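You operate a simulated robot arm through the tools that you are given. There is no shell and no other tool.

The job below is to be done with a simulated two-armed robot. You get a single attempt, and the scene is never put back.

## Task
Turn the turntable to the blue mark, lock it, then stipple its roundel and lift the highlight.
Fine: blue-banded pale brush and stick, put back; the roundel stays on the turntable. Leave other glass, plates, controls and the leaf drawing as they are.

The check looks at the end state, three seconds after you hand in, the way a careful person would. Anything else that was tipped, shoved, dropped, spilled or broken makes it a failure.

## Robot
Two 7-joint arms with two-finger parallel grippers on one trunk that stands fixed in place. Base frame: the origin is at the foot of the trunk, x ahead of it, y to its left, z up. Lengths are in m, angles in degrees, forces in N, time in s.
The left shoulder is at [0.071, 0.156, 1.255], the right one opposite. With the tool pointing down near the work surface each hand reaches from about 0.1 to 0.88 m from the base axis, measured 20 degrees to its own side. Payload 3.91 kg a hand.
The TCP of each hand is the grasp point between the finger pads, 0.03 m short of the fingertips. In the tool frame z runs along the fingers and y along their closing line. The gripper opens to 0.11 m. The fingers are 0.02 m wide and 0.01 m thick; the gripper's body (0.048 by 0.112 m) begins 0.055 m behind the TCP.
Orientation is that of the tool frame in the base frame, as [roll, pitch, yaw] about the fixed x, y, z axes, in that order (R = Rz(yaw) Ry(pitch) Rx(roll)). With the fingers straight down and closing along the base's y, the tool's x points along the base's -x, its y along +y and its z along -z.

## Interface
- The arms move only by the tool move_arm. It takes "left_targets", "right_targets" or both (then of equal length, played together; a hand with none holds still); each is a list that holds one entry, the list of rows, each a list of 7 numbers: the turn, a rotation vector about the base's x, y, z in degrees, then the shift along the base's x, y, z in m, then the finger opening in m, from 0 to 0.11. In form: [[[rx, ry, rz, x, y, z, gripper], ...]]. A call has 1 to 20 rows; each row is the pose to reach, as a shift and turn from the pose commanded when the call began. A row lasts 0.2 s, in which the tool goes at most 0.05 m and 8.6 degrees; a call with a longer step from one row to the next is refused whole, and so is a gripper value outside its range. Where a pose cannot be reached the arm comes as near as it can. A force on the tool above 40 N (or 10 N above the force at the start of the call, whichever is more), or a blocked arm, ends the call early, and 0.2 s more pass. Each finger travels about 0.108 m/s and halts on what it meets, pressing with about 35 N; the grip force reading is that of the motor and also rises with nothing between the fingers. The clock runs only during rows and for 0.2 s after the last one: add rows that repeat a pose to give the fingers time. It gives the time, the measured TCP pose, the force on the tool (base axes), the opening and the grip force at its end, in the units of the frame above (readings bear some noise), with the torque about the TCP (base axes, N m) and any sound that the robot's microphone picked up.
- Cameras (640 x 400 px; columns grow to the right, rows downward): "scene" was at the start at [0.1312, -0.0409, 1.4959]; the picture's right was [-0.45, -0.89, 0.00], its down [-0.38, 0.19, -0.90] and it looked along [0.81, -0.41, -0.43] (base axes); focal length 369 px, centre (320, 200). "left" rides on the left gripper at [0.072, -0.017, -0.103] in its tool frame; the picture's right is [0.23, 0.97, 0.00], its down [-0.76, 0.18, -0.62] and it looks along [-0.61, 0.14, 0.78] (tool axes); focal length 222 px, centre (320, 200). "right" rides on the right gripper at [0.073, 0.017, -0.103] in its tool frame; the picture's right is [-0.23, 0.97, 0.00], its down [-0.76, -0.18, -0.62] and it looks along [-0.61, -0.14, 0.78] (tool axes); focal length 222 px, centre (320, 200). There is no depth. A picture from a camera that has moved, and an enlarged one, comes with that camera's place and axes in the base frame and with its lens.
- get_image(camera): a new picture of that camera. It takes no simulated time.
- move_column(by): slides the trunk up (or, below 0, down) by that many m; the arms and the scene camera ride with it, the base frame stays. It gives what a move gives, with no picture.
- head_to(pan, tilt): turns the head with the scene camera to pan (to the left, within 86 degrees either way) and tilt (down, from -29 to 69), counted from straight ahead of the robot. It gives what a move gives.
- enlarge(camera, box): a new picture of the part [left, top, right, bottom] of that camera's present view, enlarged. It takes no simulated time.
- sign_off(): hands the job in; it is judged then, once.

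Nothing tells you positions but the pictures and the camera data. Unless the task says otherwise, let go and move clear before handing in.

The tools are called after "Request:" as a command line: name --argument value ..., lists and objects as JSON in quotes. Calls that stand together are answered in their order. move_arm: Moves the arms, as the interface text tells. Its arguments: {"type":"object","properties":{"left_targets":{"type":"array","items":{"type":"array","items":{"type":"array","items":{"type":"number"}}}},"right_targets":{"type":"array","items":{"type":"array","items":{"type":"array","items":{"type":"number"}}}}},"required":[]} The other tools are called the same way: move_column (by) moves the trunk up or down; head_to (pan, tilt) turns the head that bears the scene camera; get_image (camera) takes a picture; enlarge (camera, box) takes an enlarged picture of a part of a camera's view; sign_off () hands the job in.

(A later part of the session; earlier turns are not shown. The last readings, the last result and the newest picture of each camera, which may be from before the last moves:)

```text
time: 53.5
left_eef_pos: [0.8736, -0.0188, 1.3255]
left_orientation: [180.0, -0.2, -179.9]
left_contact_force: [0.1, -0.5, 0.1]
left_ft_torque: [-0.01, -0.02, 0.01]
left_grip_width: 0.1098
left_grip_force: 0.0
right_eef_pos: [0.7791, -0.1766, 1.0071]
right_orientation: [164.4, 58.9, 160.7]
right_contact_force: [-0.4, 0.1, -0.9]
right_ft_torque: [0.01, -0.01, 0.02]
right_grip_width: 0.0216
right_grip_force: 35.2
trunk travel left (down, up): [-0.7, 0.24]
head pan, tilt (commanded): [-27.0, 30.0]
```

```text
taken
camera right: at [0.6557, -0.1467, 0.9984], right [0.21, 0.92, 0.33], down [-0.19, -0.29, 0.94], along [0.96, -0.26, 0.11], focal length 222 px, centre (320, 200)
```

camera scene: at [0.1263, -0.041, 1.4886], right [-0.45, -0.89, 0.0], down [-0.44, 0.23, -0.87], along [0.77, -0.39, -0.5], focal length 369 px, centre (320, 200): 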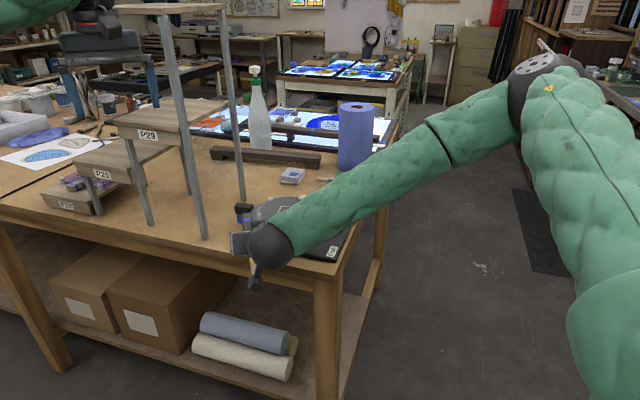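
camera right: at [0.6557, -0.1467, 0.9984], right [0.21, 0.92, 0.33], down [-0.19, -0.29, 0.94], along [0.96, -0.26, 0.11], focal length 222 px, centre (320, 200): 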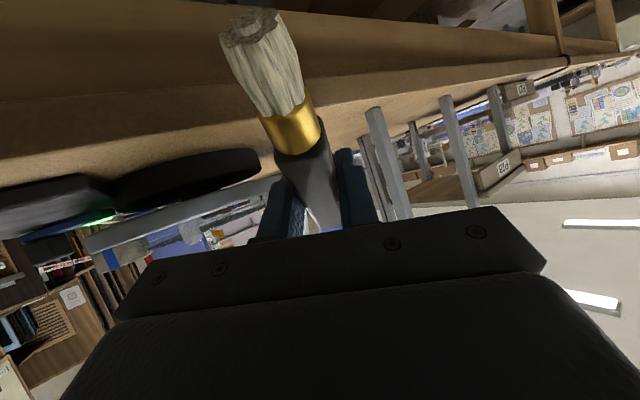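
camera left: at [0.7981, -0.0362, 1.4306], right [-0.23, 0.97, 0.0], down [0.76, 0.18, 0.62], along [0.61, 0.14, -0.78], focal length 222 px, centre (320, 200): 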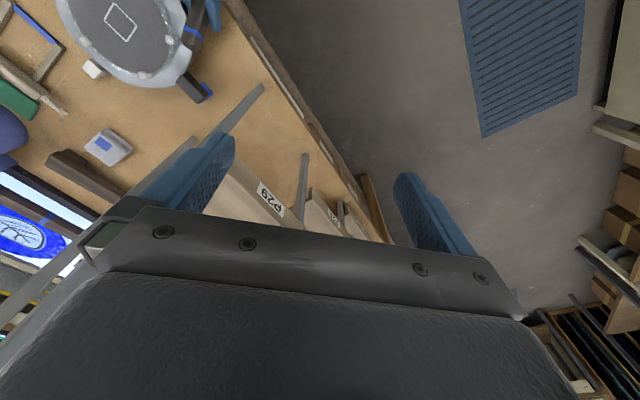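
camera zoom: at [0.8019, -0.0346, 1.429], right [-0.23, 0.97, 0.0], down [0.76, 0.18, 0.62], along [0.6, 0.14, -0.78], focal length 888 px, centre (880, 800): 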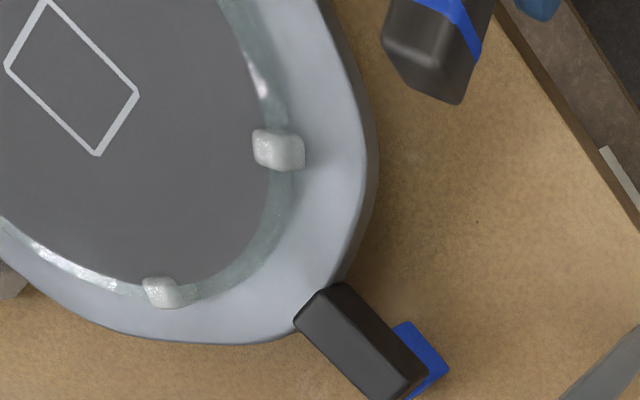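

Contact is released and nothing on the bench has shifted, but the brush pivoted about 42° in the grip. I'll raise the arm out of there in small steps.

Request:
move_arm --right_targets '[[[0, 0, 0, -0.01, 0, 0.02, 0.008], [0, 0, 0, -0.02, 0, 0.04, 0.008], [0, 0, 0, -0.03, 0, 0.06, 0.008]]]'

Request:
get_image --camera "scene"

Request:
get_image --camera "right"

```text
time: 54.3
left_eef_pos: [0.8736, -0.0176, 1.3263]
left_orientation: [179.8, -0.2, -179.9]
left_contact_force: [1.6, -0.2, -0.4]
left_ft_torque: [0.02, 0.02, 0.01]
left_grip_width: 0.1098
left_grip_force: 0.1
right_eef_pos: [0.7489, -0.1762, 1.0671]
right_orientation: [164.5, 58.9, 160.8]
right_contact_force: [0.5, 0.4, 0.0]
right_ft_torque: [0.0, -0.02, 0.01]
right_grip_width: 0.0213
right_grip_force: 35.0
trunk travel left (down, up): [-0.7, 0.24]
head pan, tilt (commanded): [-27.0, 30.0]
```

```text
taken
camera scene: at [0.1297, -0.0402, 1.4884], right [-0.45, -0.89, 0.0], down [-0.45, 0.23, -0.87], along [0.77, -0.39, -0.5], focal length 369 px, centre (320, 200)
```

scene: 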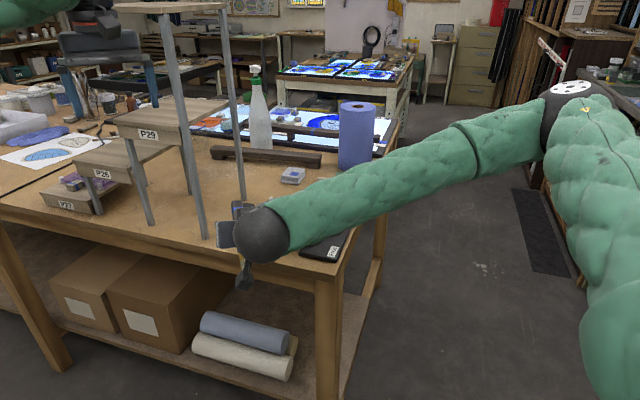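

```text
taken
camera right: at [0.6253, -0.1466, 1.0584], right [0.21, 0.92, 0.33], down [-0.19, -0.29, 0.94], along [0.96, -0.26, 0.11], focal length 222 px, centre (320, 200)
```

right: 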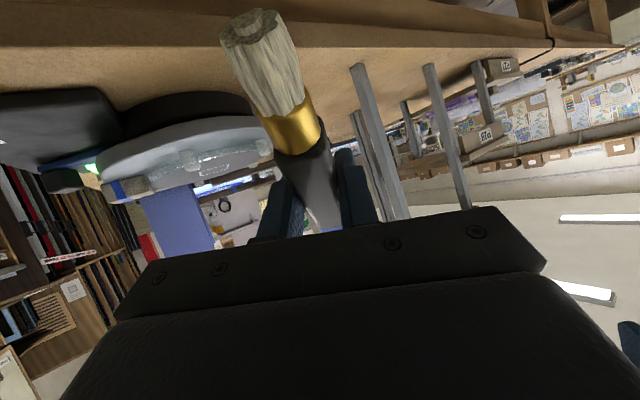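

Request:
move_arm --right_targets '[[[0, 0, 0, -0.02, -0.01, 0.03, 0.008], [0, 0, 0, -0.04, -0.02, 0.06, 0.008], [0, 0, 0, -0.06, -0.03, 0.09, 0.008], [0, 0, 0, -0.08, -0.04, 0.12, 0.008], [0, 0, 0, -0.1, -0.05, 0.15, 0.008], [0, 0, 0, -0.12, -0.06, 0.17, 0.008]]]'

Request:
get_image --camera "scene"

Request:
get_image --camera "right"

Request:
enlarge --camera "left" --box '[0, 0, 240, 150]'

Request:
enlarge --camera "scene" --box '[220, 150, 380, 270]'

```text
time: 55.7
left_eef_pos: [0.8742, -0.0181, 1.327]
left_orientation: [179.8, -0.1, -180.0]
left_contact_force: [0.4, -0.3, 0.2]
left_ft_torque: [0.0, -0.03, -0.02]
left_grip_width: 0.11
left_grip_force: 0.0
right_eef_pos: [0.629, -0.2377, 1.2374]
right_orientation: [164.3, 58.9, 160.9]
right_contact_force: [-0.3, -0.3, -1.2]
right_ft_torque: [-0.01, -0.03, 0.0]
right_grip_width: 0.0214
right_grip_force: 34.4
trunk travel left (down, up): [-0.7, 0.24]
head pan, tilt (commanded): [-27.0, 30.0]
```

```text
taken
camera scene: at [0.1289, -0.0407, 1.4885], right [-0.45, -0.89, 0.0], down [-0.45, 0.23, -0.87], along [0.77, -0.39, -0.5], focal length 369 px, centre (320, 200)
```

scene: 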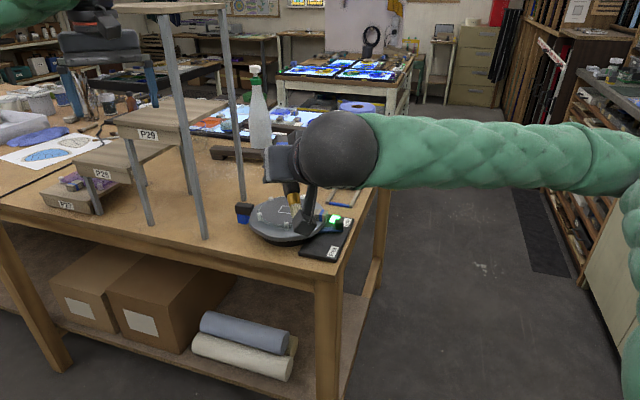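

```text
taken
camera right: at [0.505, -0.2077, 1.2294], right [0.21, 0.92, 0.33], down [-0.19, -0.29, 0.94], along [0.96, -0.26, 0.11], focal length 222 px, centre (320, 200)
```

right: 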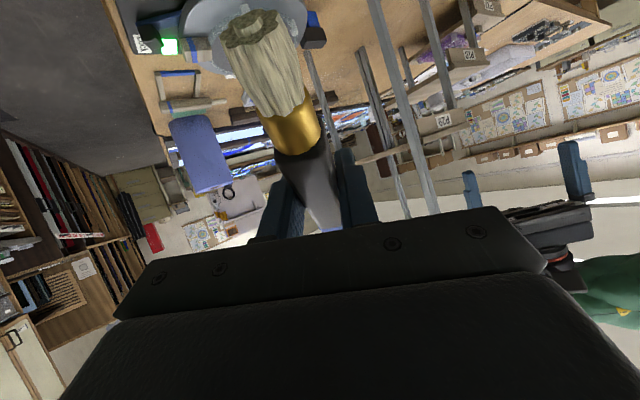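

```text
2.67 times, centred on (120, 75) of left
camera zoom: at [0.8012, -0.0346, 1.4296], right [-0.23, 0.97, 0.0], down [0.76, 0.18, 0.62], along [0.61, 0.14, -0.78], focal length 592 px, centre (853, 533)
```

zoom: 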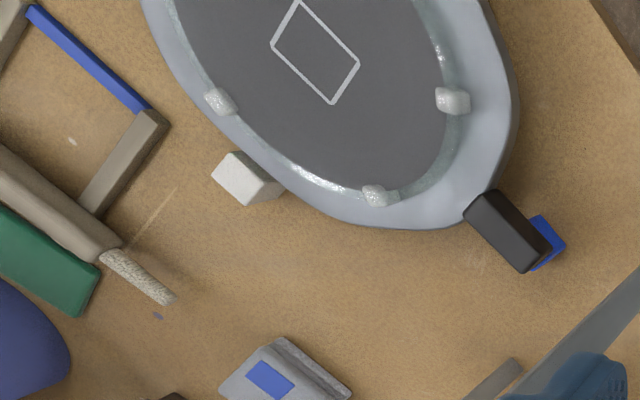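

```text
3.33 times, centred on (300, 210) of scene
camera zoom: at [0.1289, -0.0407, 1.4885], right [-0.45, -0.89, 0.0], down [-0.45, 0.23, -0.87], along [0.77, -0.39, -0.5], focal length 1229 px, centre (387, 167)
```

zoom: 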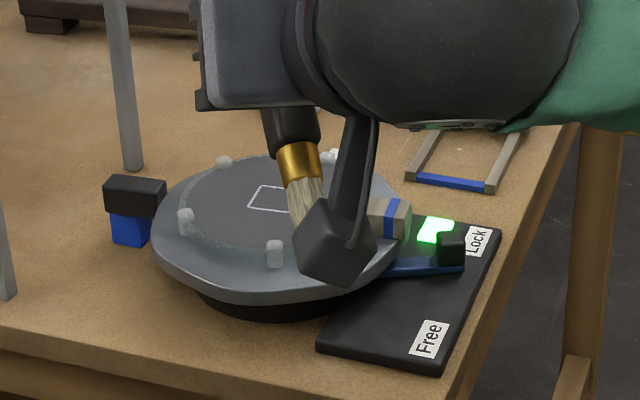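

Request:
enlarge --camera "left" --box '[150, 60, 230, 110]'

Request:
enlarge --camera "scene" --box '[236, 195, 276, 225]'

```text
8.00 times, centred on (190, 85) of left
camera zoom: at [0.8012, -0.0346, 1.4296], right [-0.23, 0.97, 0.0], down [0.76, 0.18, 0.62], along [0.61, 0.14, -0.78], focal length 1777 px, centre (1360, 1120)
```

zoom: 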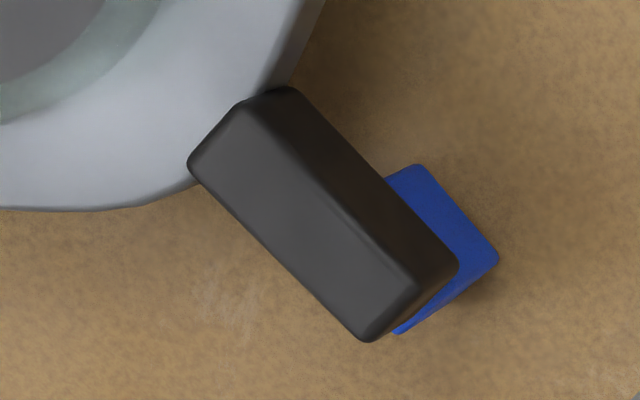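

```text
13.33 times, centred on (256, 210) of scene
camera zoom: at [0.1289, -0.0407, 1.4885], right [-0.45, -0.89, 0.0], down [-0.45, 0.23, -0.87], along [0.77, -0.39, -0.5], focal length 4915 px, centre (1173, 67)
```

zoom: 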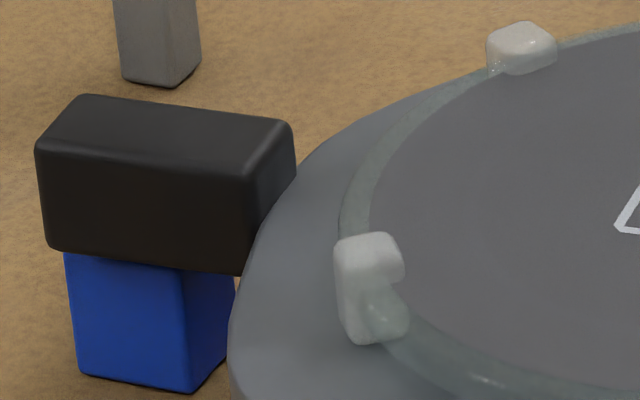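

The accident also nudged the locked table about 4° past the blue mark, so I'll redo the alignment later. First I'll use the left hand's closed fingers as a post to straighten the brush in the right grip, in clear air.

Request:
move_arm --left_targets '[[[0, 0, 0, -0.04, 0, 0, 0.09], [0, 0, 0, -0.08, 0, 0, 0.06], [0, 0, 0, -0.12, 0, 0, 0.03], [0, 0, 0, -0.125, -0.04, 0, 0.0], [0, 0, 0, -0.125, -0.08, 0, 0.0]]]'

Request:
head_to --pan -20 --tilt 22

Request:
get_image --camera "scene"

Request:
get_image --camera "left"

```text
time: 56.9
left_eef_pos: [0.7499, -0.0977, 1.3258]
left_orientation: [179.8, -0.2, -179.9]
left_contact_force: [-0.4, -0.7, -0.9]
left_ft_torque: [0.01, 0.03, -0.01]
left_grip_width: 0.0
left_grip_force: 35.0
right_eef_pos: [0.6297, -0.2378, 1.2359]
right_orientation: [164.3, 58.9, 160.7]
right_contact_force: [0.4, -0.4, -0.7]
right_ft_torque: [-0.01, 0.02, -0.01]
right_grip_width: 0.021
right_grip_force: 35.5
trunk travel left (down, up): [-0.7, 0.24]
head pan, tilt (commanded): [-27.0, 30.0]
```

```text
time: 57.6
left_eef_pos: [0.7491, -0.0967, 1.3257]
left_orientation: [-180.0, -0.1, -180.0]
left_contact_force: [-0.7, -0.8, 0.3]
left_ft_torque: [-0.02, 0.0, -0.02]
left_grip_width: 0.0003
left_grip_force: 35.1
right_eef_pos: [0.6295, -0.2371, 1.2369]
right_orientation: [164.5, 58.8, 160.7]
right_contact_force: [0.9, -0.3, -0.6]
right_ft_torque: [-0.03, -0.01, -0.04]
right_grip_width: 0.0214
right_grip_force: 35.0
trunk travel left (down, up): [-0.7, 0.24]
head pan, tilt (commanded): [-20.0, 22.0]
```

```text
taken
camera scene: at [0.1363, -0.0301, 1.5012], right [-0.34, -0.94, 0.0], down [-0.35, 0.13, -0.93], along [0.87, -0.32, -0.38], focal length 369 px, centre (320, 200)
```

scene: 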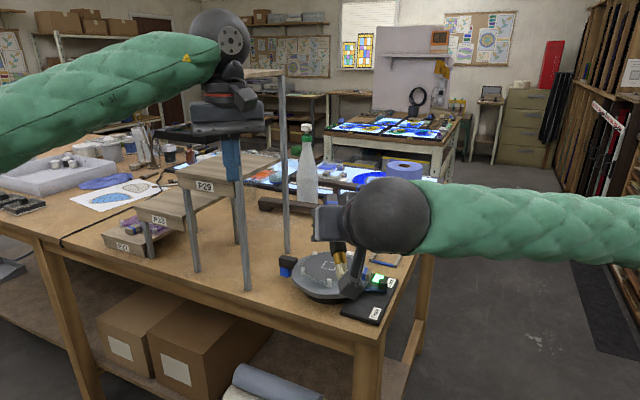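

```text
taken
camera left: at [0.6771, -0.113, 1.4293], right [-0.23, 0.97, 0.0], down [0.76, 0.18, 0.62], along [0.6, 0.14, -0.78], focal length 222 px, centre (320, 200)
```

left: 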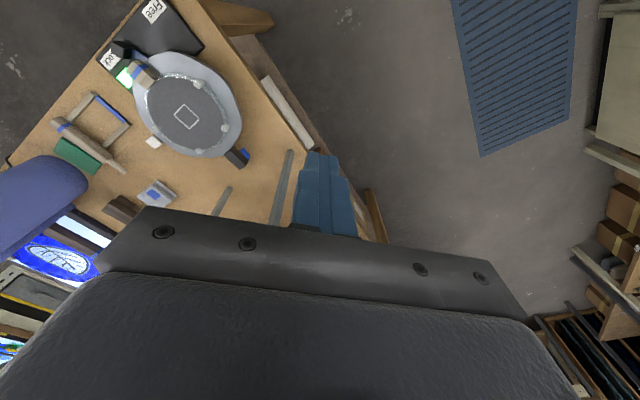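

Request:
move_arm --left_targets '[[[0, 0, 0, 0, -0.037, 0, 0.0], [0, 0, 0, 0, -0.074, 0, 0.0], [0, 0, 0, 0, -0.111, 0, 0.0], [0, 0, 0, 0, -0.1475, 0, 0.0]]]'

Request:
get_image --camera "scene"

Request:
get_image --camera "right"

Request:
get_image --camera "left"

```text
time: 58.6
left_eef_pos: [0.7492, -0.2464, 1.3263]
left_orientation: [179.9, -0.2, -179.8]
left_contact_force: [-0.2, -0.6, -0.3]
left_ft_torque: [0.0, 0.0, 0.02]
left_grip_width: 0.0001
left_grip_force: 34.8
right_eef_pos: [0.6299, -0.2392, 1.2356]
right_orientation: [164.3, 58.9, 160.5]
right_contact_force: [-0.5, -0.3, -0.5]
right_ft_torque: [0.03, 0.01, 0.05]
right_grip_width: 0.0215
right_grip_force: 34.6
trunk travel left (down, up): [-0.7, 0.24]
head pan, tilt (commanded): [-20.0, 22.0]
```

```text
taken
camera scene: at [0.1364, -0.0333, 1.5011], right [-0.34, -0.94, 0.0], down [-0.35, 0.13, -0.93], along [0.87, -0.32, -0.38], focal length 369 px, centre (320, 200)
```

scene: 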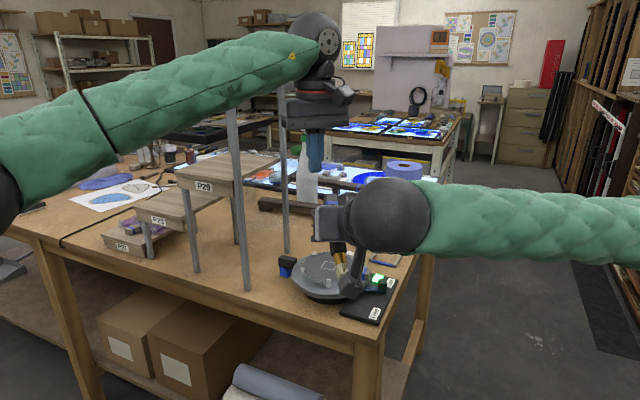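

```text
taken
camera right: at [0.5062, -0.2092, 1.2287], right [0.21, 0.92, 0.33], down [-0.19, -0.3, 0.94], along [0.96, -0.26, 0.11], focal length 222 px, centre (320, 200)
```

right: 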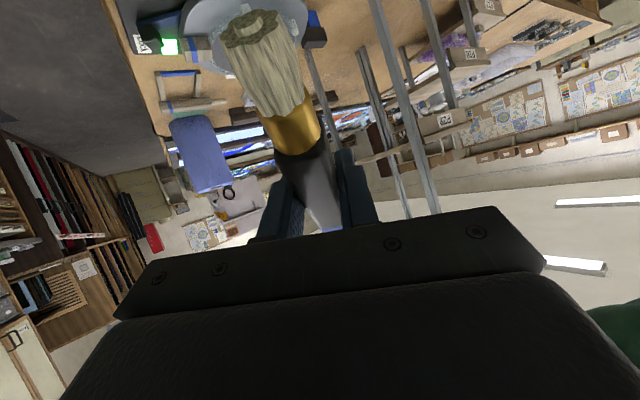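

```text
taken
camera left: at [0.6775, -0.264, 1.4286], right [-0.23, 0.97, 0.0], down [0.76, 0.18, 0.62], along [0.6, 0.15, -0.78], focal length 222 px, centre (320, 200)
```

left: 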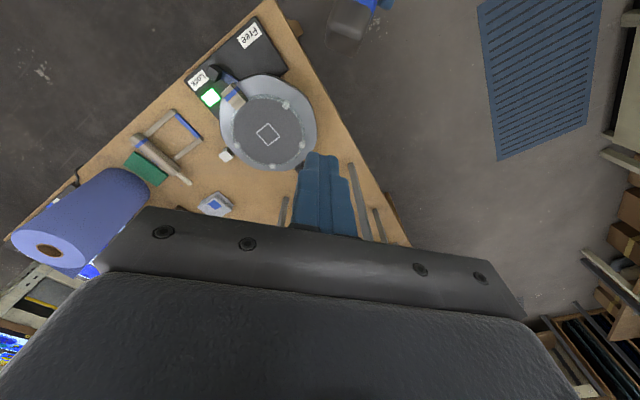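

Request:
move_arm --left_targets '[[[0, 0, 0, 0, 0, -0.035, 0.0], [0, 0, 0, 0, 0, -0.068, 0.0]]]'

Request:
enlarge --camera "scene" --box '[270, 100, 430, 300]'

Request:
enlarge --camera "left" --box '[220, 0, 460, 200]'

```text
time: 59.2
left_eef_pos: [0.7497, -0.245, 1.2566]
left_orientation: [179.9, -0.2, -179.9]
left_contact_force: [-0.6, -1.1, 0.0]
left_ft_torque: [-0.01, 0.03, -0.03]
left_grip_width: 0.0002
left_grip_force: 35.4
right_eef_pos: [0.6305, -0.2374, 1.2361]
right_orientation: [164.5, 58.9, 160.7]
right_contact_force: [-0.9, 0.1, -1.9]
right_ft_torque: [0.01, -0.01, -0.02]
right_grip_width: 0.0211
right_grip_force: 35.3
trunk travel left (down, up): [-0.7, 0.24]
head pan, tilt (commanded): [-20.0, 22.0]
```

```text
2.00 times, centred on (350, 200) of scene
camera zoom: at [0.1371, -0.0311, 1.5012], right [-0.34, -0.94, 0.0], down [-0.35, 0.13, -0.93], along [0.87, -0.32, -0.38], focal length 737 px, centre (260, 200)
```

zoom: 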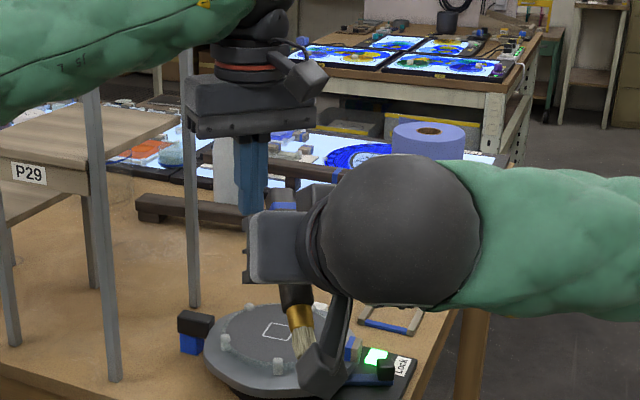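

```text
2.00 times, centred on (340, 100) of left
camera zoom: at [0.6777, -0.2628, 1.3605], right [-0.23, 0.97, 0.0], down [0.76, 0.18, 0.62], along [0.6, 0.14, -0.78], focal length 444 px, centre (280, 400)
```

zoom: 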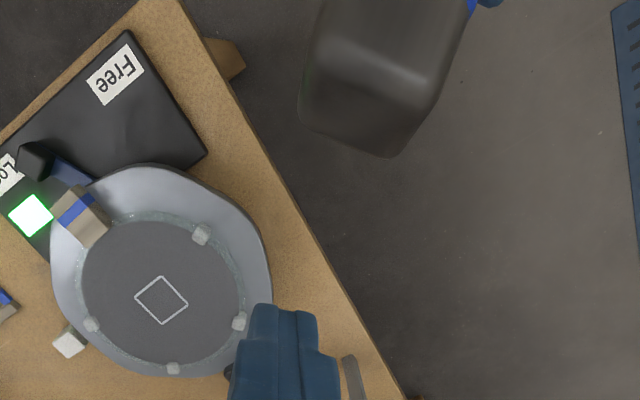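

Request:
move_arm --left_targets '[[[0, 0, 0, 0, 0.003, 0.0134, 0.0], [0, 0, 0, -0.03, 0.003, 0.0134, 0.0], [0, 0, 0, -0.042, 0.003, 0.0134, 0.0], [0, 0, 0, -0.046, 0.003, 0.0134, 0.0], [0, 0, 0, -0.05, 0.003, 0.0134, 0.0]]]'

Request:
get_image --camera "right"

Request:
enlarge --camera "left" --box '[220, 0, 460, 200]'

Request:
enlarge --camera "scene" --box '[270, 100, 430, 300]'

```text
time: 60.4
left_eef_pos: [0.6993, -0.241, 1.2706]
left_orientation: [-179.9, -0.1, -179.8]
left_contact_force: [11.3, -1.3, -1.6]
left_ft_torque: [-0.01, -0.09, 0.0]
left_grip_width: 0.0
left_grip_force: 35.1
right_eef_pos: [0.6294, -0.2372, 1.2366]
right_orientation: [164.4, 58.8, 160.9]
right_contact_force: [-12.6, 2.9, 1.0]
right_ft_torque: [-0.06, -0.41, 0.06]
right_grip_width: 0.0214
right_grip_force: 34.8
trunk travel left (down, up): [-0.7, 0.24]
head pan, tilt (commanded): [-20.0, 22.0]
```

```text
taken
camera right: at [0.5054, -0.207, 1.2292], right [0.21, 0.92, 0.33], down [-0.19, -0.29, 0.94], along [0.96, -0.26, 0.11], focal length 222 px, centre (320, 200)
```

right: 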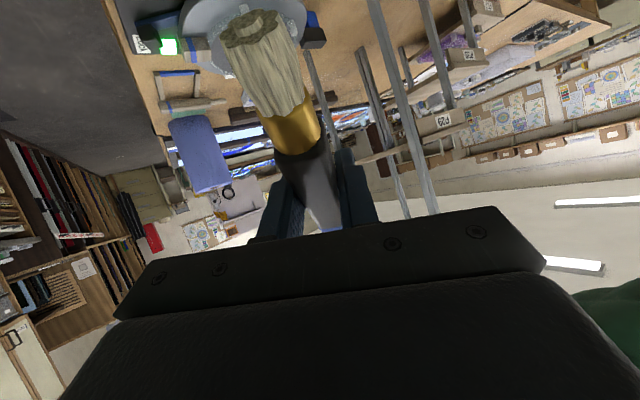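

```text
2.00 times, centred on (340, 100) of left
camera zoom: at [0.6276, -0.2586, 1.3747], right [-0.23, 0.97, 0.0], down [0.76, 0.18, 0.62], along [0.6, 0.14, -0.78], focal length 444 px, centre (280, 400)
```

zoom: 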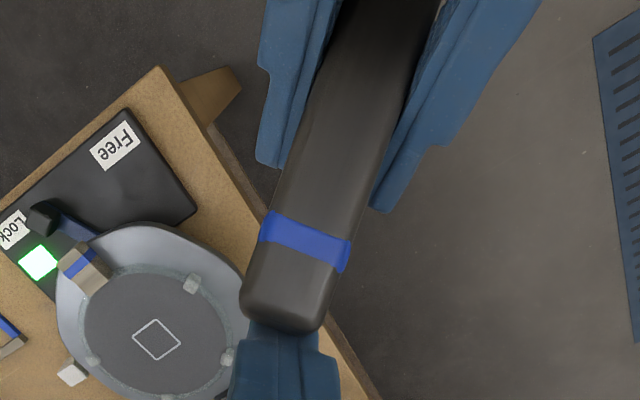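

```text
2.00 times, centred on (350, 200) of scene
camera zoom: at [0.1363, -0.0307, 1.5012], right [-0.34, -0.94, 0.0], down [-0.35, 0.13, -0.93], along [0.87, -0.32, -0.38], focal length 737 px, centre (260, 200)
```

zoom: 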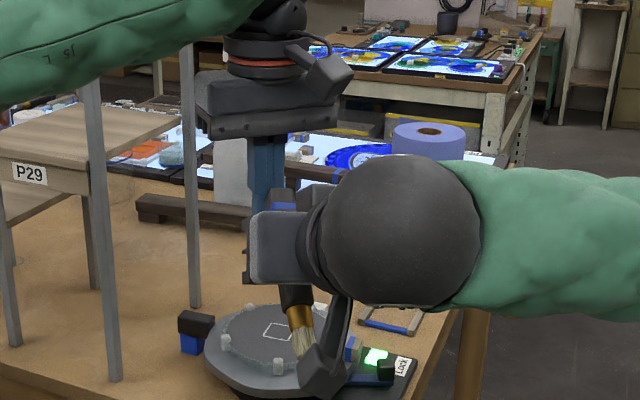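

The post contact is good but pushes mostly along the handle. Instead I'll have the left hand grip the butt end and swing it round, so I back off, open and come down over the butt.

Request:
move_arm --left_targets '[[[0, 0, 0, 0.012, 0, 0, 0.0], [0, 0, 0, 0.012, 0, 0.03, 0.02], [0, 0, 0, 0.012, 0, 0.055, 0.05], [0, 0, 0, -0.017, 0, 0.055, 0.05], [0, 0, 0, -0.017, 0, 0.055, 0.05]]]'

Request:
enlarge --camera "left" --box '[200, 0, 440, 220]'

Request:
enlarge --camera "scene" --box '[270, 100, 430, 300]'

```text
time: 61.6
left_eef_pos: [0.6815, -0.2428, 1.3269]
left_orientation: [179.9, -0.2, -179.8]
left_contact_force: [-0.7, -0.2, -0.2]
left_ft_torque: [-0.01, -0.02, -0.01]
left_grip_width: 0.0501
left_grip_force: 0.0
right_eef_pos: [0.63, -0.2368, 1.2363]
right_orientation: [164.4, 58.9, 160.7]
right_contact_force: [0.3, 0.9, -1.4]
right_ft_torque: [0.03, 0.03, 0.05]
right_grip_width: 0.0214
right_grip_force: 35.1
trunk travel left (down, up): [-0.7, 0.24]
head pan, tilt (commanded): [-20.0, 22.0]
```

```text
1.82 times, centred on (320, 110) of left
camera zoom: at [0.6101, -0.2593, 1.4297], right [-0.23, 0.97, 0.0], down [0.76, 0.18, 0.62], along [0.6, 0.14, -0.78], focal length 404 px, centre (320, 364)
```

zoom: 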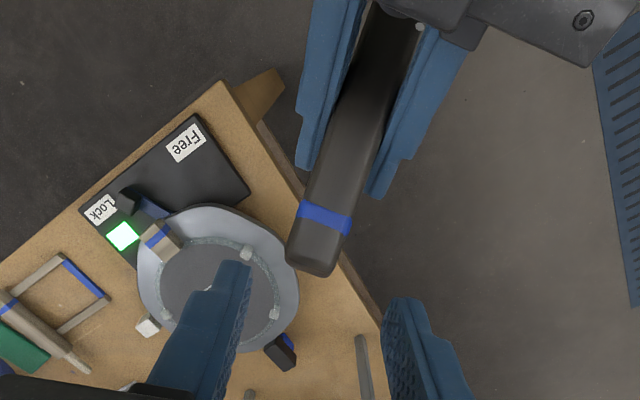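

```text
2.00 times, centred on (350, 200) of scene
camera zoom: at [0.1367, -0.0311, 1.5012], right [-0.34, -0.94, 0.0], down [-0.35, 0.13, -0.93], along [0.87, -0.32, -0.38], focal length 737 px, centre (260, 200)
```

zoom: 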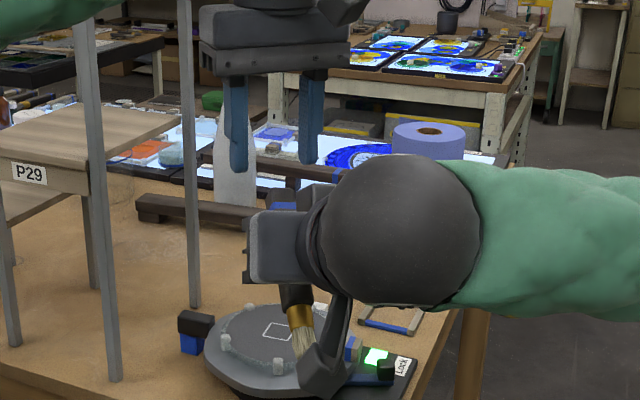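

Request:
move_arm --left_targets '[[[4, 0, -2.9, 0, -0.001, 0, 0.045], [8, 0, -5.75, 0, -0.0025, -0.01, 0.045], [8, 0, -5.75, 0, -0.0025, -0.04, 0.042], [8, 0, -5.75, 0, -0.0025, -0.058, 0.042], [8, 0, -5.75, 0, -0.0025, -0.068, 0.042]]]'

Request:
enlarge --camera "left" --box '[200, 0, 440, 220]'

Request:
enlarge --camera "scene" --box '[270, 100, 430, 300]'

```text
time: 62.8
left_eef_pos: [0.6817, -0.2439, 1.2579]
left_orientation: [171.9, -0.5, 174.4]
left_contact_force: [0.1, 1.3, 0.0]
left_ft_torque: [0.01, 0.0, -0.03]
left_grip_width: 0.0421
left_grip_force: 0.1
right_eef_pos: [0.6288, -0.2368, 1.2361]
right_orientation: [164.3, 58.9, 160.7]
right_contact_force: [-0.3, -0.7, -0.3]
right_ft_torque: [0.0, -0.02, -0.01]
right_grip_width: 0.0212
right_grip_force: 34.9
trunk travel left (down, up): [-0.7, 0.24]
head pan, tilt (commanded): [-20.0, 22.0]
```

```text
1.82 times, centred on (320, 110) of left
camera zoom: at [0.6078, -0.2682, 1.3585], right [-0.13, 0.98, 0.14], down [0.77, 0.01, 0.63], along [0.62, 0.19, -0.76], focal length 404 px, centre (320, 364)
```

zoom: 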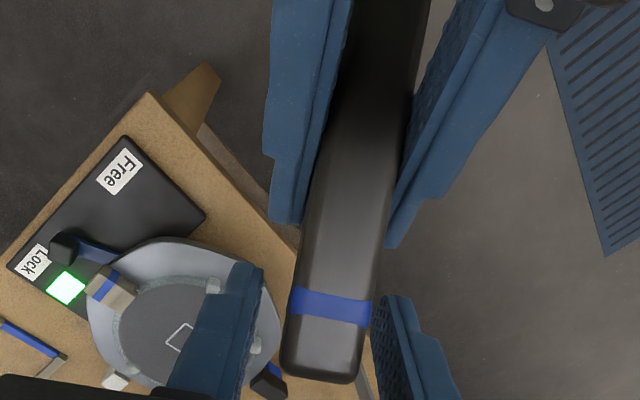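

```text
2.00 times, centred on (350, 200) of scene
camera zoom: at [0.1368, -0.0308, 1.5012], right [-0.34, -0.94, 0.0], down [-0.35, 0.13, -0.93], along [0.87, -0.32, -0.38], focal length 737 px, centre (260, 200)
```

zoom: 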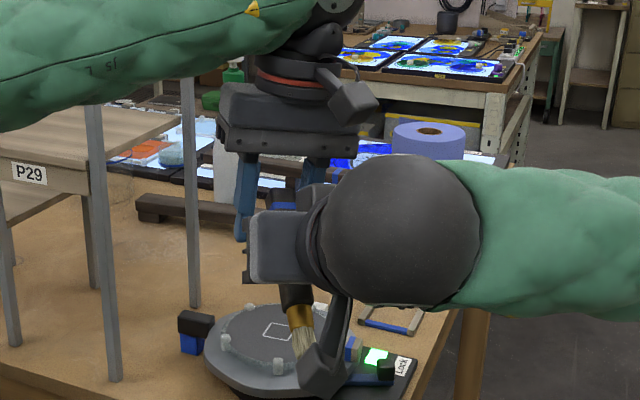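

Request:
move_arm --left_targets '[[[0, 0, 0, 0, 0, 0, 0.03], [0, 0, 0, 0, 0, 0, 0.02], [0, 0, 0, 0, 0, 0, 0.01], [0, 0, 0, 0, 0, 0, 0.01]]]'

Request:
enlarge --camera "left" --box '[200, 0, 440, 220]'

```text
time: 63.8
left_eef_pos: [0.6807, -0.2444, 1.2575]
left_orientation: [172.1, -0.6, 174.4]
left_contact_force: [1.7, -14.1, -1.6]
left_ft_torque: [-0.19, -0.16, 0.32]
left_grip_width: 0.0218
left_grip_force: 35.2
right_eef_pos: [0.631, -0.2364, 1.2375]
right_orientation: [164.4, 58.9, 160.8]
right_contact_force: [-0.7, 15.1, 2.7]
right_ft_torque: [-0.14, -0.02, 0.41]
right_grip_width: 0.0213
right_grip_force: 35.8
trunk travel left (down, up): [-0.7, 0.24]
head pan, tilt (commanded): [-20.0, 22.0]
```

```text
1.82 times, centred on (320, 110) of left
camera zoom: at [0.6074, -0.2685, 1.3587], right [-0.13, 0.98, 0.14], down [0.77, 0.01, 0.63], along [0.62, 0.19, -0.76], focal length 404 px, centre (320, 364)
```

zoom: 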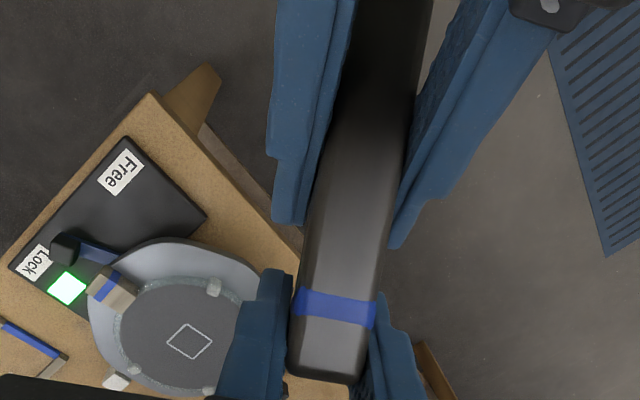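

Both hands hold the brush. I'll swing the butt up along an arc about the right grip to bring the brush square with the right hand.

Request:
move_arm --left_targets '[[[0, 0, 0, -0.0018, -0.0004, 0.0043, 0.01], [0, 0, 0, -0.0042, -0.0008, 0.0084, 0.01], [0, 0, 0, -0.0071, -0.0011, 0.0121, 0.01], [0, 0, 0, -0.0105, -0.0012, 0.0154, 0.01], [0, 0, 0, -0.0143, -0.0013, 0.0181, 0.01], [0, 0, 0, -0.0174, -0.0013, 0.0199, 0.01]]]'

Request:
get_image --camera "right"

Request:
enlarge --camera "left" --box '[200, 0, 440, 220]'

```text
time: 65.2
left_eef_pos: [0.6643, -0.2452, 1.2764]
left_orientation: [172.0, -0.5, 174.3]
left_contact_force: [19.7, -19.7, -9.4]
left_ft_torque: [-0.61, -0.63, 0.18]
left_grip_width: 0.0219
left_grip_force: 34.7
right_eef_pos: [0.63, -0.2365, 1.2358]
right_orientation: [164.5, 58.8, 160.8]
right_contact_force: [-20.5, 18.8, 9.3]
right_ft_torque: [-0.28, -0.61, 0.34]
right_grip_width: 0.0216
right_grip_force: 34.9
trunk travel left (down, up): [-0.7, 0.24]
head pan, tilt (commanded): [-20.0, 22.0]
```

```text
taken
camera right: at [0.5057, -0.2072, 1.2286], right [0.21, 0.92, 0.33], down [-0.19, -0.29, 0.94], along [0.96, -0.26, 0.11], focal length 222 px, centre (320, 200)
```

right: 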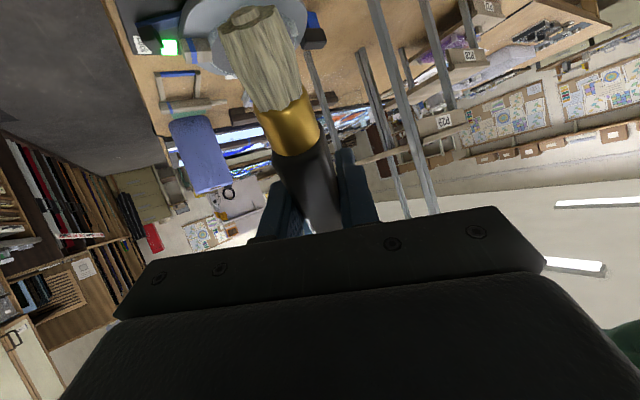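

```text
1.82 times, centred on (320, 110) of left
camera zoom: at [0.5905, -0.2697, 1.3787], right [-0.13, 0.98, 0.14], down [0.77, 0.01, 0.64], along [0.62, 0.19, -0.76], focal length 404 px, centre (320, 364)
```

zoom: 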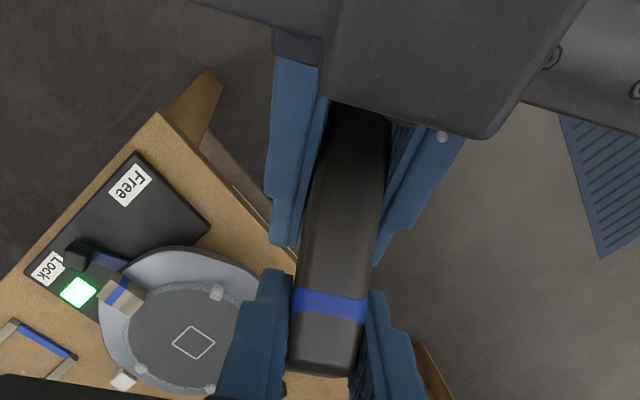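

Request:
enlarge --camera "scene" --box '[270, 100, 430, 300]'

Request:
get_image --camera "left"

```text
2.00 times, centred on (350, 200) of scene
camera zoom: at [0.1364, -0.0309, 1.5012], right [-0.34, -0.94, 0.0], down [-0.35, 0.13, -0.93], along [0.87, -0.32, -0.38], focal length 737 px, centre (260, 200)
```

zoom: 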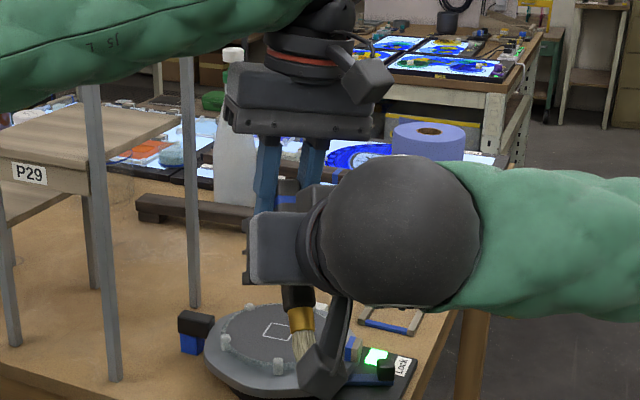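

```text
taken
camera left: at [0.5905, -0.2697, 1.3787], right [-0.13, 0.98, 0.14], down [0.77, 0.01, 0.64], along [0.62, 0.19, -0.76], focal length 222 px, centre (320, 200)
```

left: 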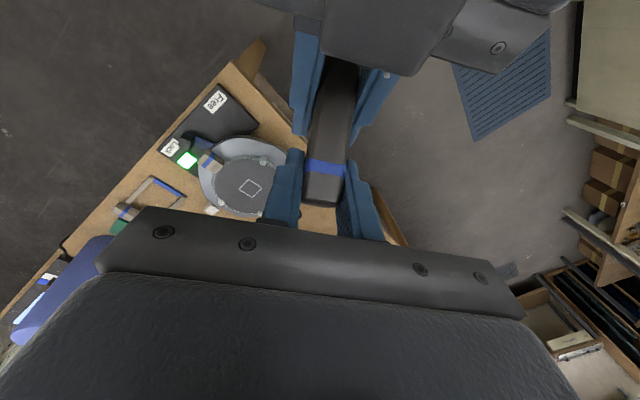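

Request:
enlarge --camera "right" --box '[200, 0, 400, 240]'

```text
1.67 times, centred on (300, 120) of right
camera zoom: at [0.5057, -0.2072, 1.2286], right [0.21, 0.92, 0.33], down [-0.19, -0.29, 0.94], along [0.96, -0.26, 0.11], focal length 370 px, centre (353, 333)
```

zoom: 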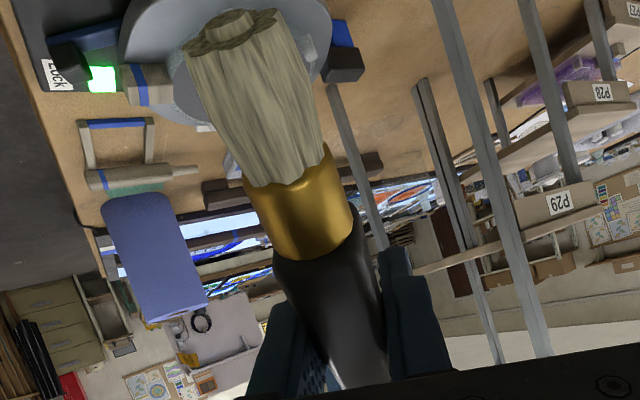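

The brush has actually slid deeper into the right fingers and sits about 18° off, while the left holds its butt. I'll open the right hand slightly and re-form the grip at the fingertips, square to the handle.

Request:
move_arm --right_targets '[[[0, 0, 0, 0, 0, 0, 0.03], [0, 0, 0, 0, 0, 0, 0.045], [0, 0, 0, 0, 0, 0, 0.045]]]'

Request:
enlarge --camera "right" --box '[200, 0, 400, 240]'

Request:
get_image --camera "left"

Request:
get_image --camera "scene"

```text
time: 66.0
left_eef_pos: [0.6639, -0.2452, 1.2779]
left_orientation: [172.0, -0.6, 174.4]
left_contact_force: [-0.4, 0.0, -2.1]
left_ft_torque: [-0.02, -0.02, 0.03]
left_grip_width: 0.021
left_grip_force: 35.0
right_eef_pos: [0.6316, -0.2383, 1.236]
right_orientation: [164.5, 59.0, 160.7]
right_contact_force: [0.1, 0.3, 0.1]
right_ft_torque: [-0.01, 0.01, 0.0]
right_grip_width: 0.0449
right_grip_force: 0.0
trunk travel left (down, up): [-0.7, 0.24]
head pan, tilt (commanded): [-20.0, 22.0]
```

```text
1.67 times, centred on (300, 120) of right
camera zoom: at [0.5063, -0.2076, 1.229], right [0.21, 0.92, 0.33], down [-0.19, -0.29, 0.94], along [0.96, -0.26, 0.11], focal length 370 px, centre (353, 333)
```

zoom: 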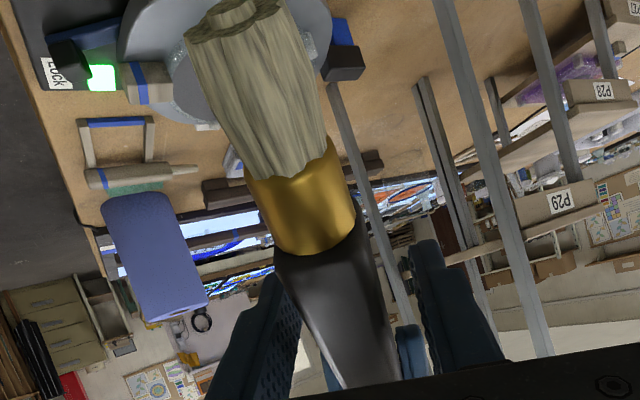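

```text
taken
camera left: at [0.5903, -0.2699, 1.3783], right [-0.13, 0.98, 0.14], down [0.77, 0.01, 0.63], along [0.62, 0.19, -0.76], focal length 222 px, centre (320, 200)
```

left: 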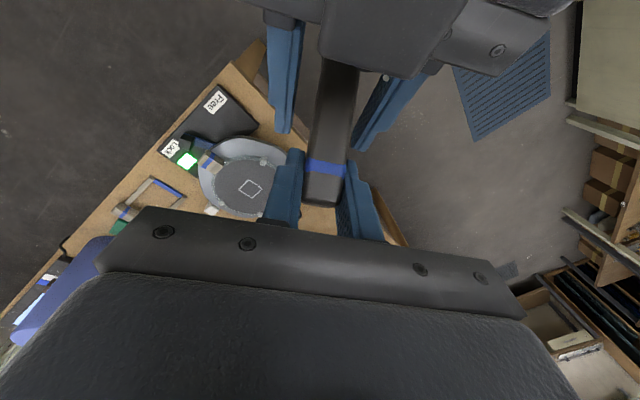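

```text
taken
camera scene: at [0.1365, -0.031, 1.5012], right [-0.34, -0.94, 0.0], down [-0.35, 0.13, -0.93], along [0.87, -0.32, -0.38], focal length 369 px, centre (320, 200)
```

scene: 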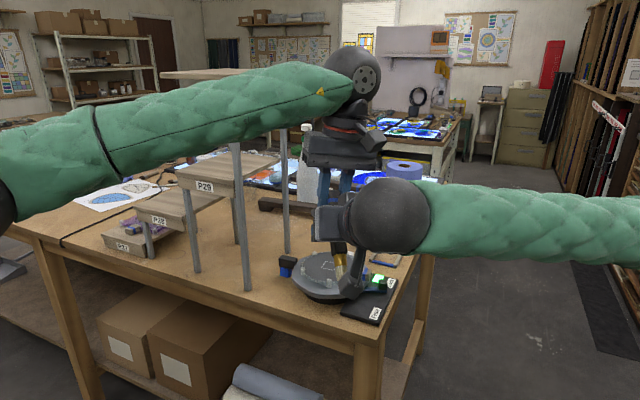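

Request:
move_arm --right_targets '[[[0.4, 3.9, 0.55, -0.009, 0, 0.016, 0.045], [0.9, 8.9, 1.25, -0.0187, 0, 0.0314, 0.045], [1.49, 14.78, 2.09, -0.0187, 0, 0.0314, 0.045], [1.49, 14.78, 2.09, -0.0187, 0, 0.0314, 0.045]]]'

Request:
enlarge --camera "right" --box '[200, 0, 400, 240]'

Request:
get_image --camera "left"

```text
time: 67.0
left_eef_pos: [0.6643, -0.2453, 1.2781]
left_orientation: [171.9, -0.5, 174.4]
left_contact_force: [0.3, 0.1, -0.7]
left_ft_torque: [-0.03, -0.07, -0.03]
left_grip_width: 0.0215
left_grip_force: 34.5
right_eef_pos: [0.611, -0.2365, 1.2666]
right_orientation: [168.8, 44.3, 166.4]
right_contact_force: [0.3, -0.8, 0.6]
right_ft_torque: [-0.02, 0.0, -0.02]
right_grip_width: 0.0448
right_grip_force: 0.1
trunk travel left (down, up): [-0.7, 0.24]
head pan, tilt (commanded): [-20.0, 22.0]
```

```text
1.67 times, centred on (300, 120) of right
camera zoom: at [0.488, -0.2113, 1.2927], right [0.26, 0.92, 0.29], down [0.07, -0.32, 0.94], along [0.96, -0.22, -0.14], focal length 370 px, centre (353, 333)
```

zoom: 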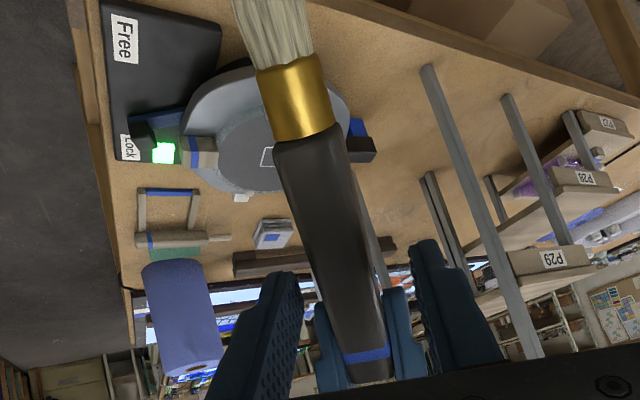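

```text
taken
camera left: at [0.5898, -0.27, 1.3785], right [-0.13, 0.98, 0.14], down [0.77, 0.01, 0.63], along [0.62, 0.19, -0.76], focal length 222 px, centre (320, 200)
```

left: 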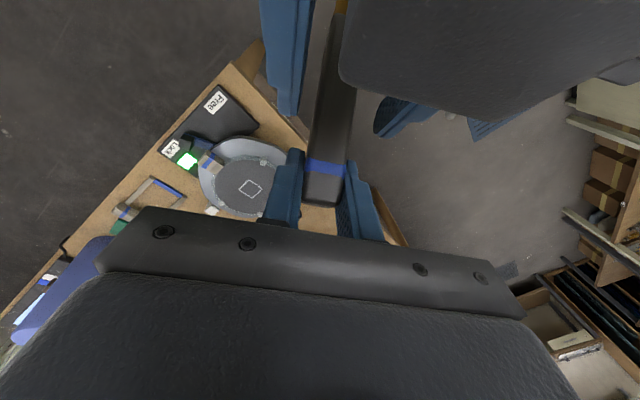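

Request:
move_arm --right_targets '[[[0, 0, 0, 0, 0, 0, 0.035], [0, 0, 0, 0, 0, 0, 0.025], [0, 0, 0, 0, 0, 0, 0.012], [0, 0, 0, 0, 0, 0, 0.008], [0, 0, 0, 0, 0, 0, 0.008]]]'

Request:
move_arm --left_targets '[[[0, 0, 0, 0, 0, 0, 0.025], [0, 0, 0, 0, 0, 0, 0.045], [0, 0, 0, 0, 0, 0, 0.055], [0, 0, 0, 0.005, 0, 0.03, 0.055], [0, 0, 0, 0.02, 0, 0.06, 0.055], [0, 0, 0, 0.04, 0.03, 0.08, 0.055], [0, 0, 0, 0.04, 0.07, 0.08, 0.055], [0, 0, 0, 0.04, 0.11, 0.08, 0.055], [0, 0, 0, 0.04, 0.15, 0.08, 0.055]]]'

Request:
enlarge --camera "right" --box '[200, 0, 400, 240]'

Request:
get_image --camera "scene"

```text
time: 68.2
left_eef_pos: [0.6641, -0.246, 1.278]
left_orientation: [171.9, -0.6, 174.5]
left_contact_force: [2.8, 32.6, 3.6]
left_ft_torque: [0.55, 0.06, -0.68]
left_grip_width: 0.0213
left_grip_force: 35.4
right_eef_pos: [0.6112, -0.2384, 1.2669]
right_orientation: [168.9, 44.3, 166.2]
right_contact_force: [-2.9, -31.7, -3.8]
right_ft_torque: [-0.23, 0.09, -1.05]
right_grip_width: 0.0212
right_grip_force: 35.1
trunk travel left (down, up): [-0.7, 0.24]
head pan, tilt (commanded): [-20.0, 22.0]
```

```text
time: 70.2
left_eef_pos: [0.7037, -0.0939, 1.3581]
left_orientation: [172.1, -0.6, 174.3]
left_contact_force: [0.7, 0.9, 0.8]
left_ft_torque: [0.01, -0.02, -0.01]
left_grip_width: 0.0551
left_grip_force: 0.1
right_eef_pos: [0.6111, -0.2345, 1.2677]
right_orientation: [169.0, 44.3, 166.4]
right_contact_force: [-0.7, 1.3, -0.8]
right_ft_torque: [-0.02, 0.0, 0.0]
right_grip_width: 0.0208
right_grip_force: 34.7
trunk travel left (down, up): [-0.7, 0.24]
head pan, tilt (commanded): [-20.0, 22.0]
```

```text
1.67 times, centred on (300, 120) of right
camera zoom: at [0.4881, -0.2093, 1.2928], right [0.26, 0.92, 0.29], down [0.07, -0.32, 0.95], along [0.96, -0.22, -0.14], focal length 370 px, centre (353, 333)
```

zoom: 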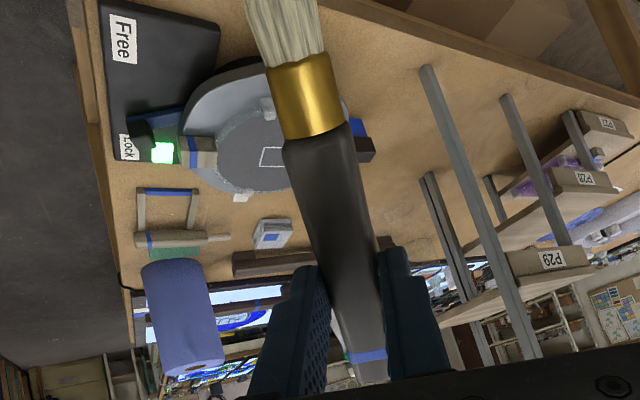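

```text
taken
camera scene: at [0.1363, -0.0284, 1.5013], right [-0.34, -0.94, 0.0], down [-0.35, 0.13, -0.93], along [0.87, -0.32, -0.37], focal length 369 px, centre (320, 200)
```

scene: 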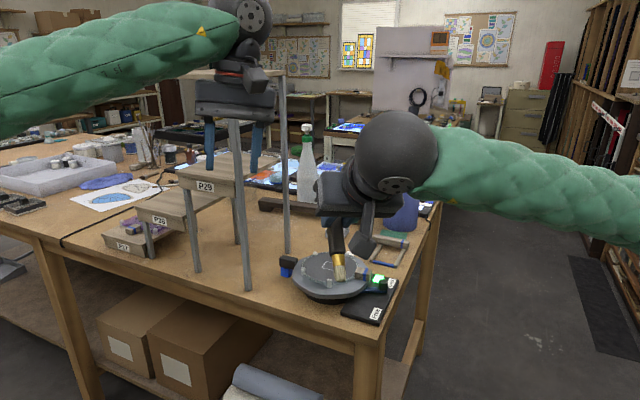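

The brush is back in the original fingertip grip. I'll level the hand, then return the brush to its rack before fixing the turntable angle.

Request:
move_arm --right_targets '[[[0.03, 7.6, -0.7, 0.01, -0.015, 0, 0.008], [0.07, 15.1, -1.4, 0.02, -0.03, 0, 0.008], [0.1, 22.7, -2.1, 0.03, -0.05, 0, 0.008], [0.13, 30.3, -2.8, 0.045, -0.07, 0, 0.008], [0.17, 37.8, -3.5, 0.06, -0.09, 0, 0.008], [0.2, 45.4, -4.25, 0.08, -0.11, 0, 0.008], [0.2, 45.4, -4.25, 0.1, -0.13, 0, 0.008], [0.2, 45.4, -4.25, 0.12, -0.16, 0, 0.008]]]'

Request:
get_image --camera "right"

```text
time: 72.0
left_eef_pos: [0.7052, -0.0977, 1.3572]
left_orientation: [171.9, -0.5, 174.5]
left_contact_force: [0.3, -0.5, -0.5]
left_ft_torque: [0.0, 0.02, 0.01]
left_grip_width: 0.055
left_grip_force: 0.0
right_eef_pos: [0.7327, -0.3975, 1.2667]
right_orientation: [179.9, -0.1, 166.4]
right_contact_force: [0.5, -0.6, -0.4]
right_ft_torque: [0.03, 0.04, -0.01]
right_grip_width: 0.0211
right_grip_force: 35.3
trunk travel left (down, up): [-0.7, 0.24]
head pan, tilt (commanded): [-20.0, 22.0]
```

```text
taken
camera right: at [0.6652, -0.3653, 1.3701], right [0.45, 0.89, 0.0], down [0.7, -0.35, 0.62], along [0.56, -0.28, -0.78], focal length 222 px, centre (320, 200)
```

right: 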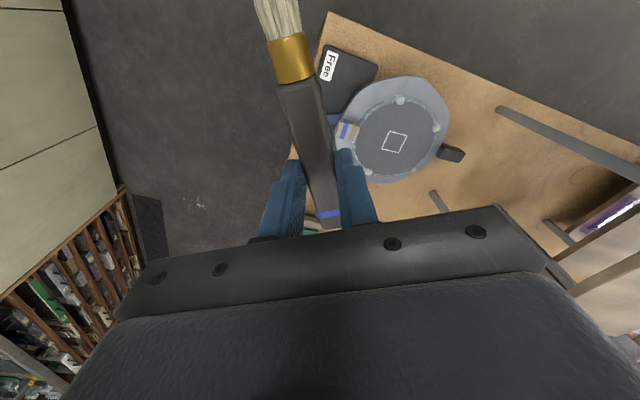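

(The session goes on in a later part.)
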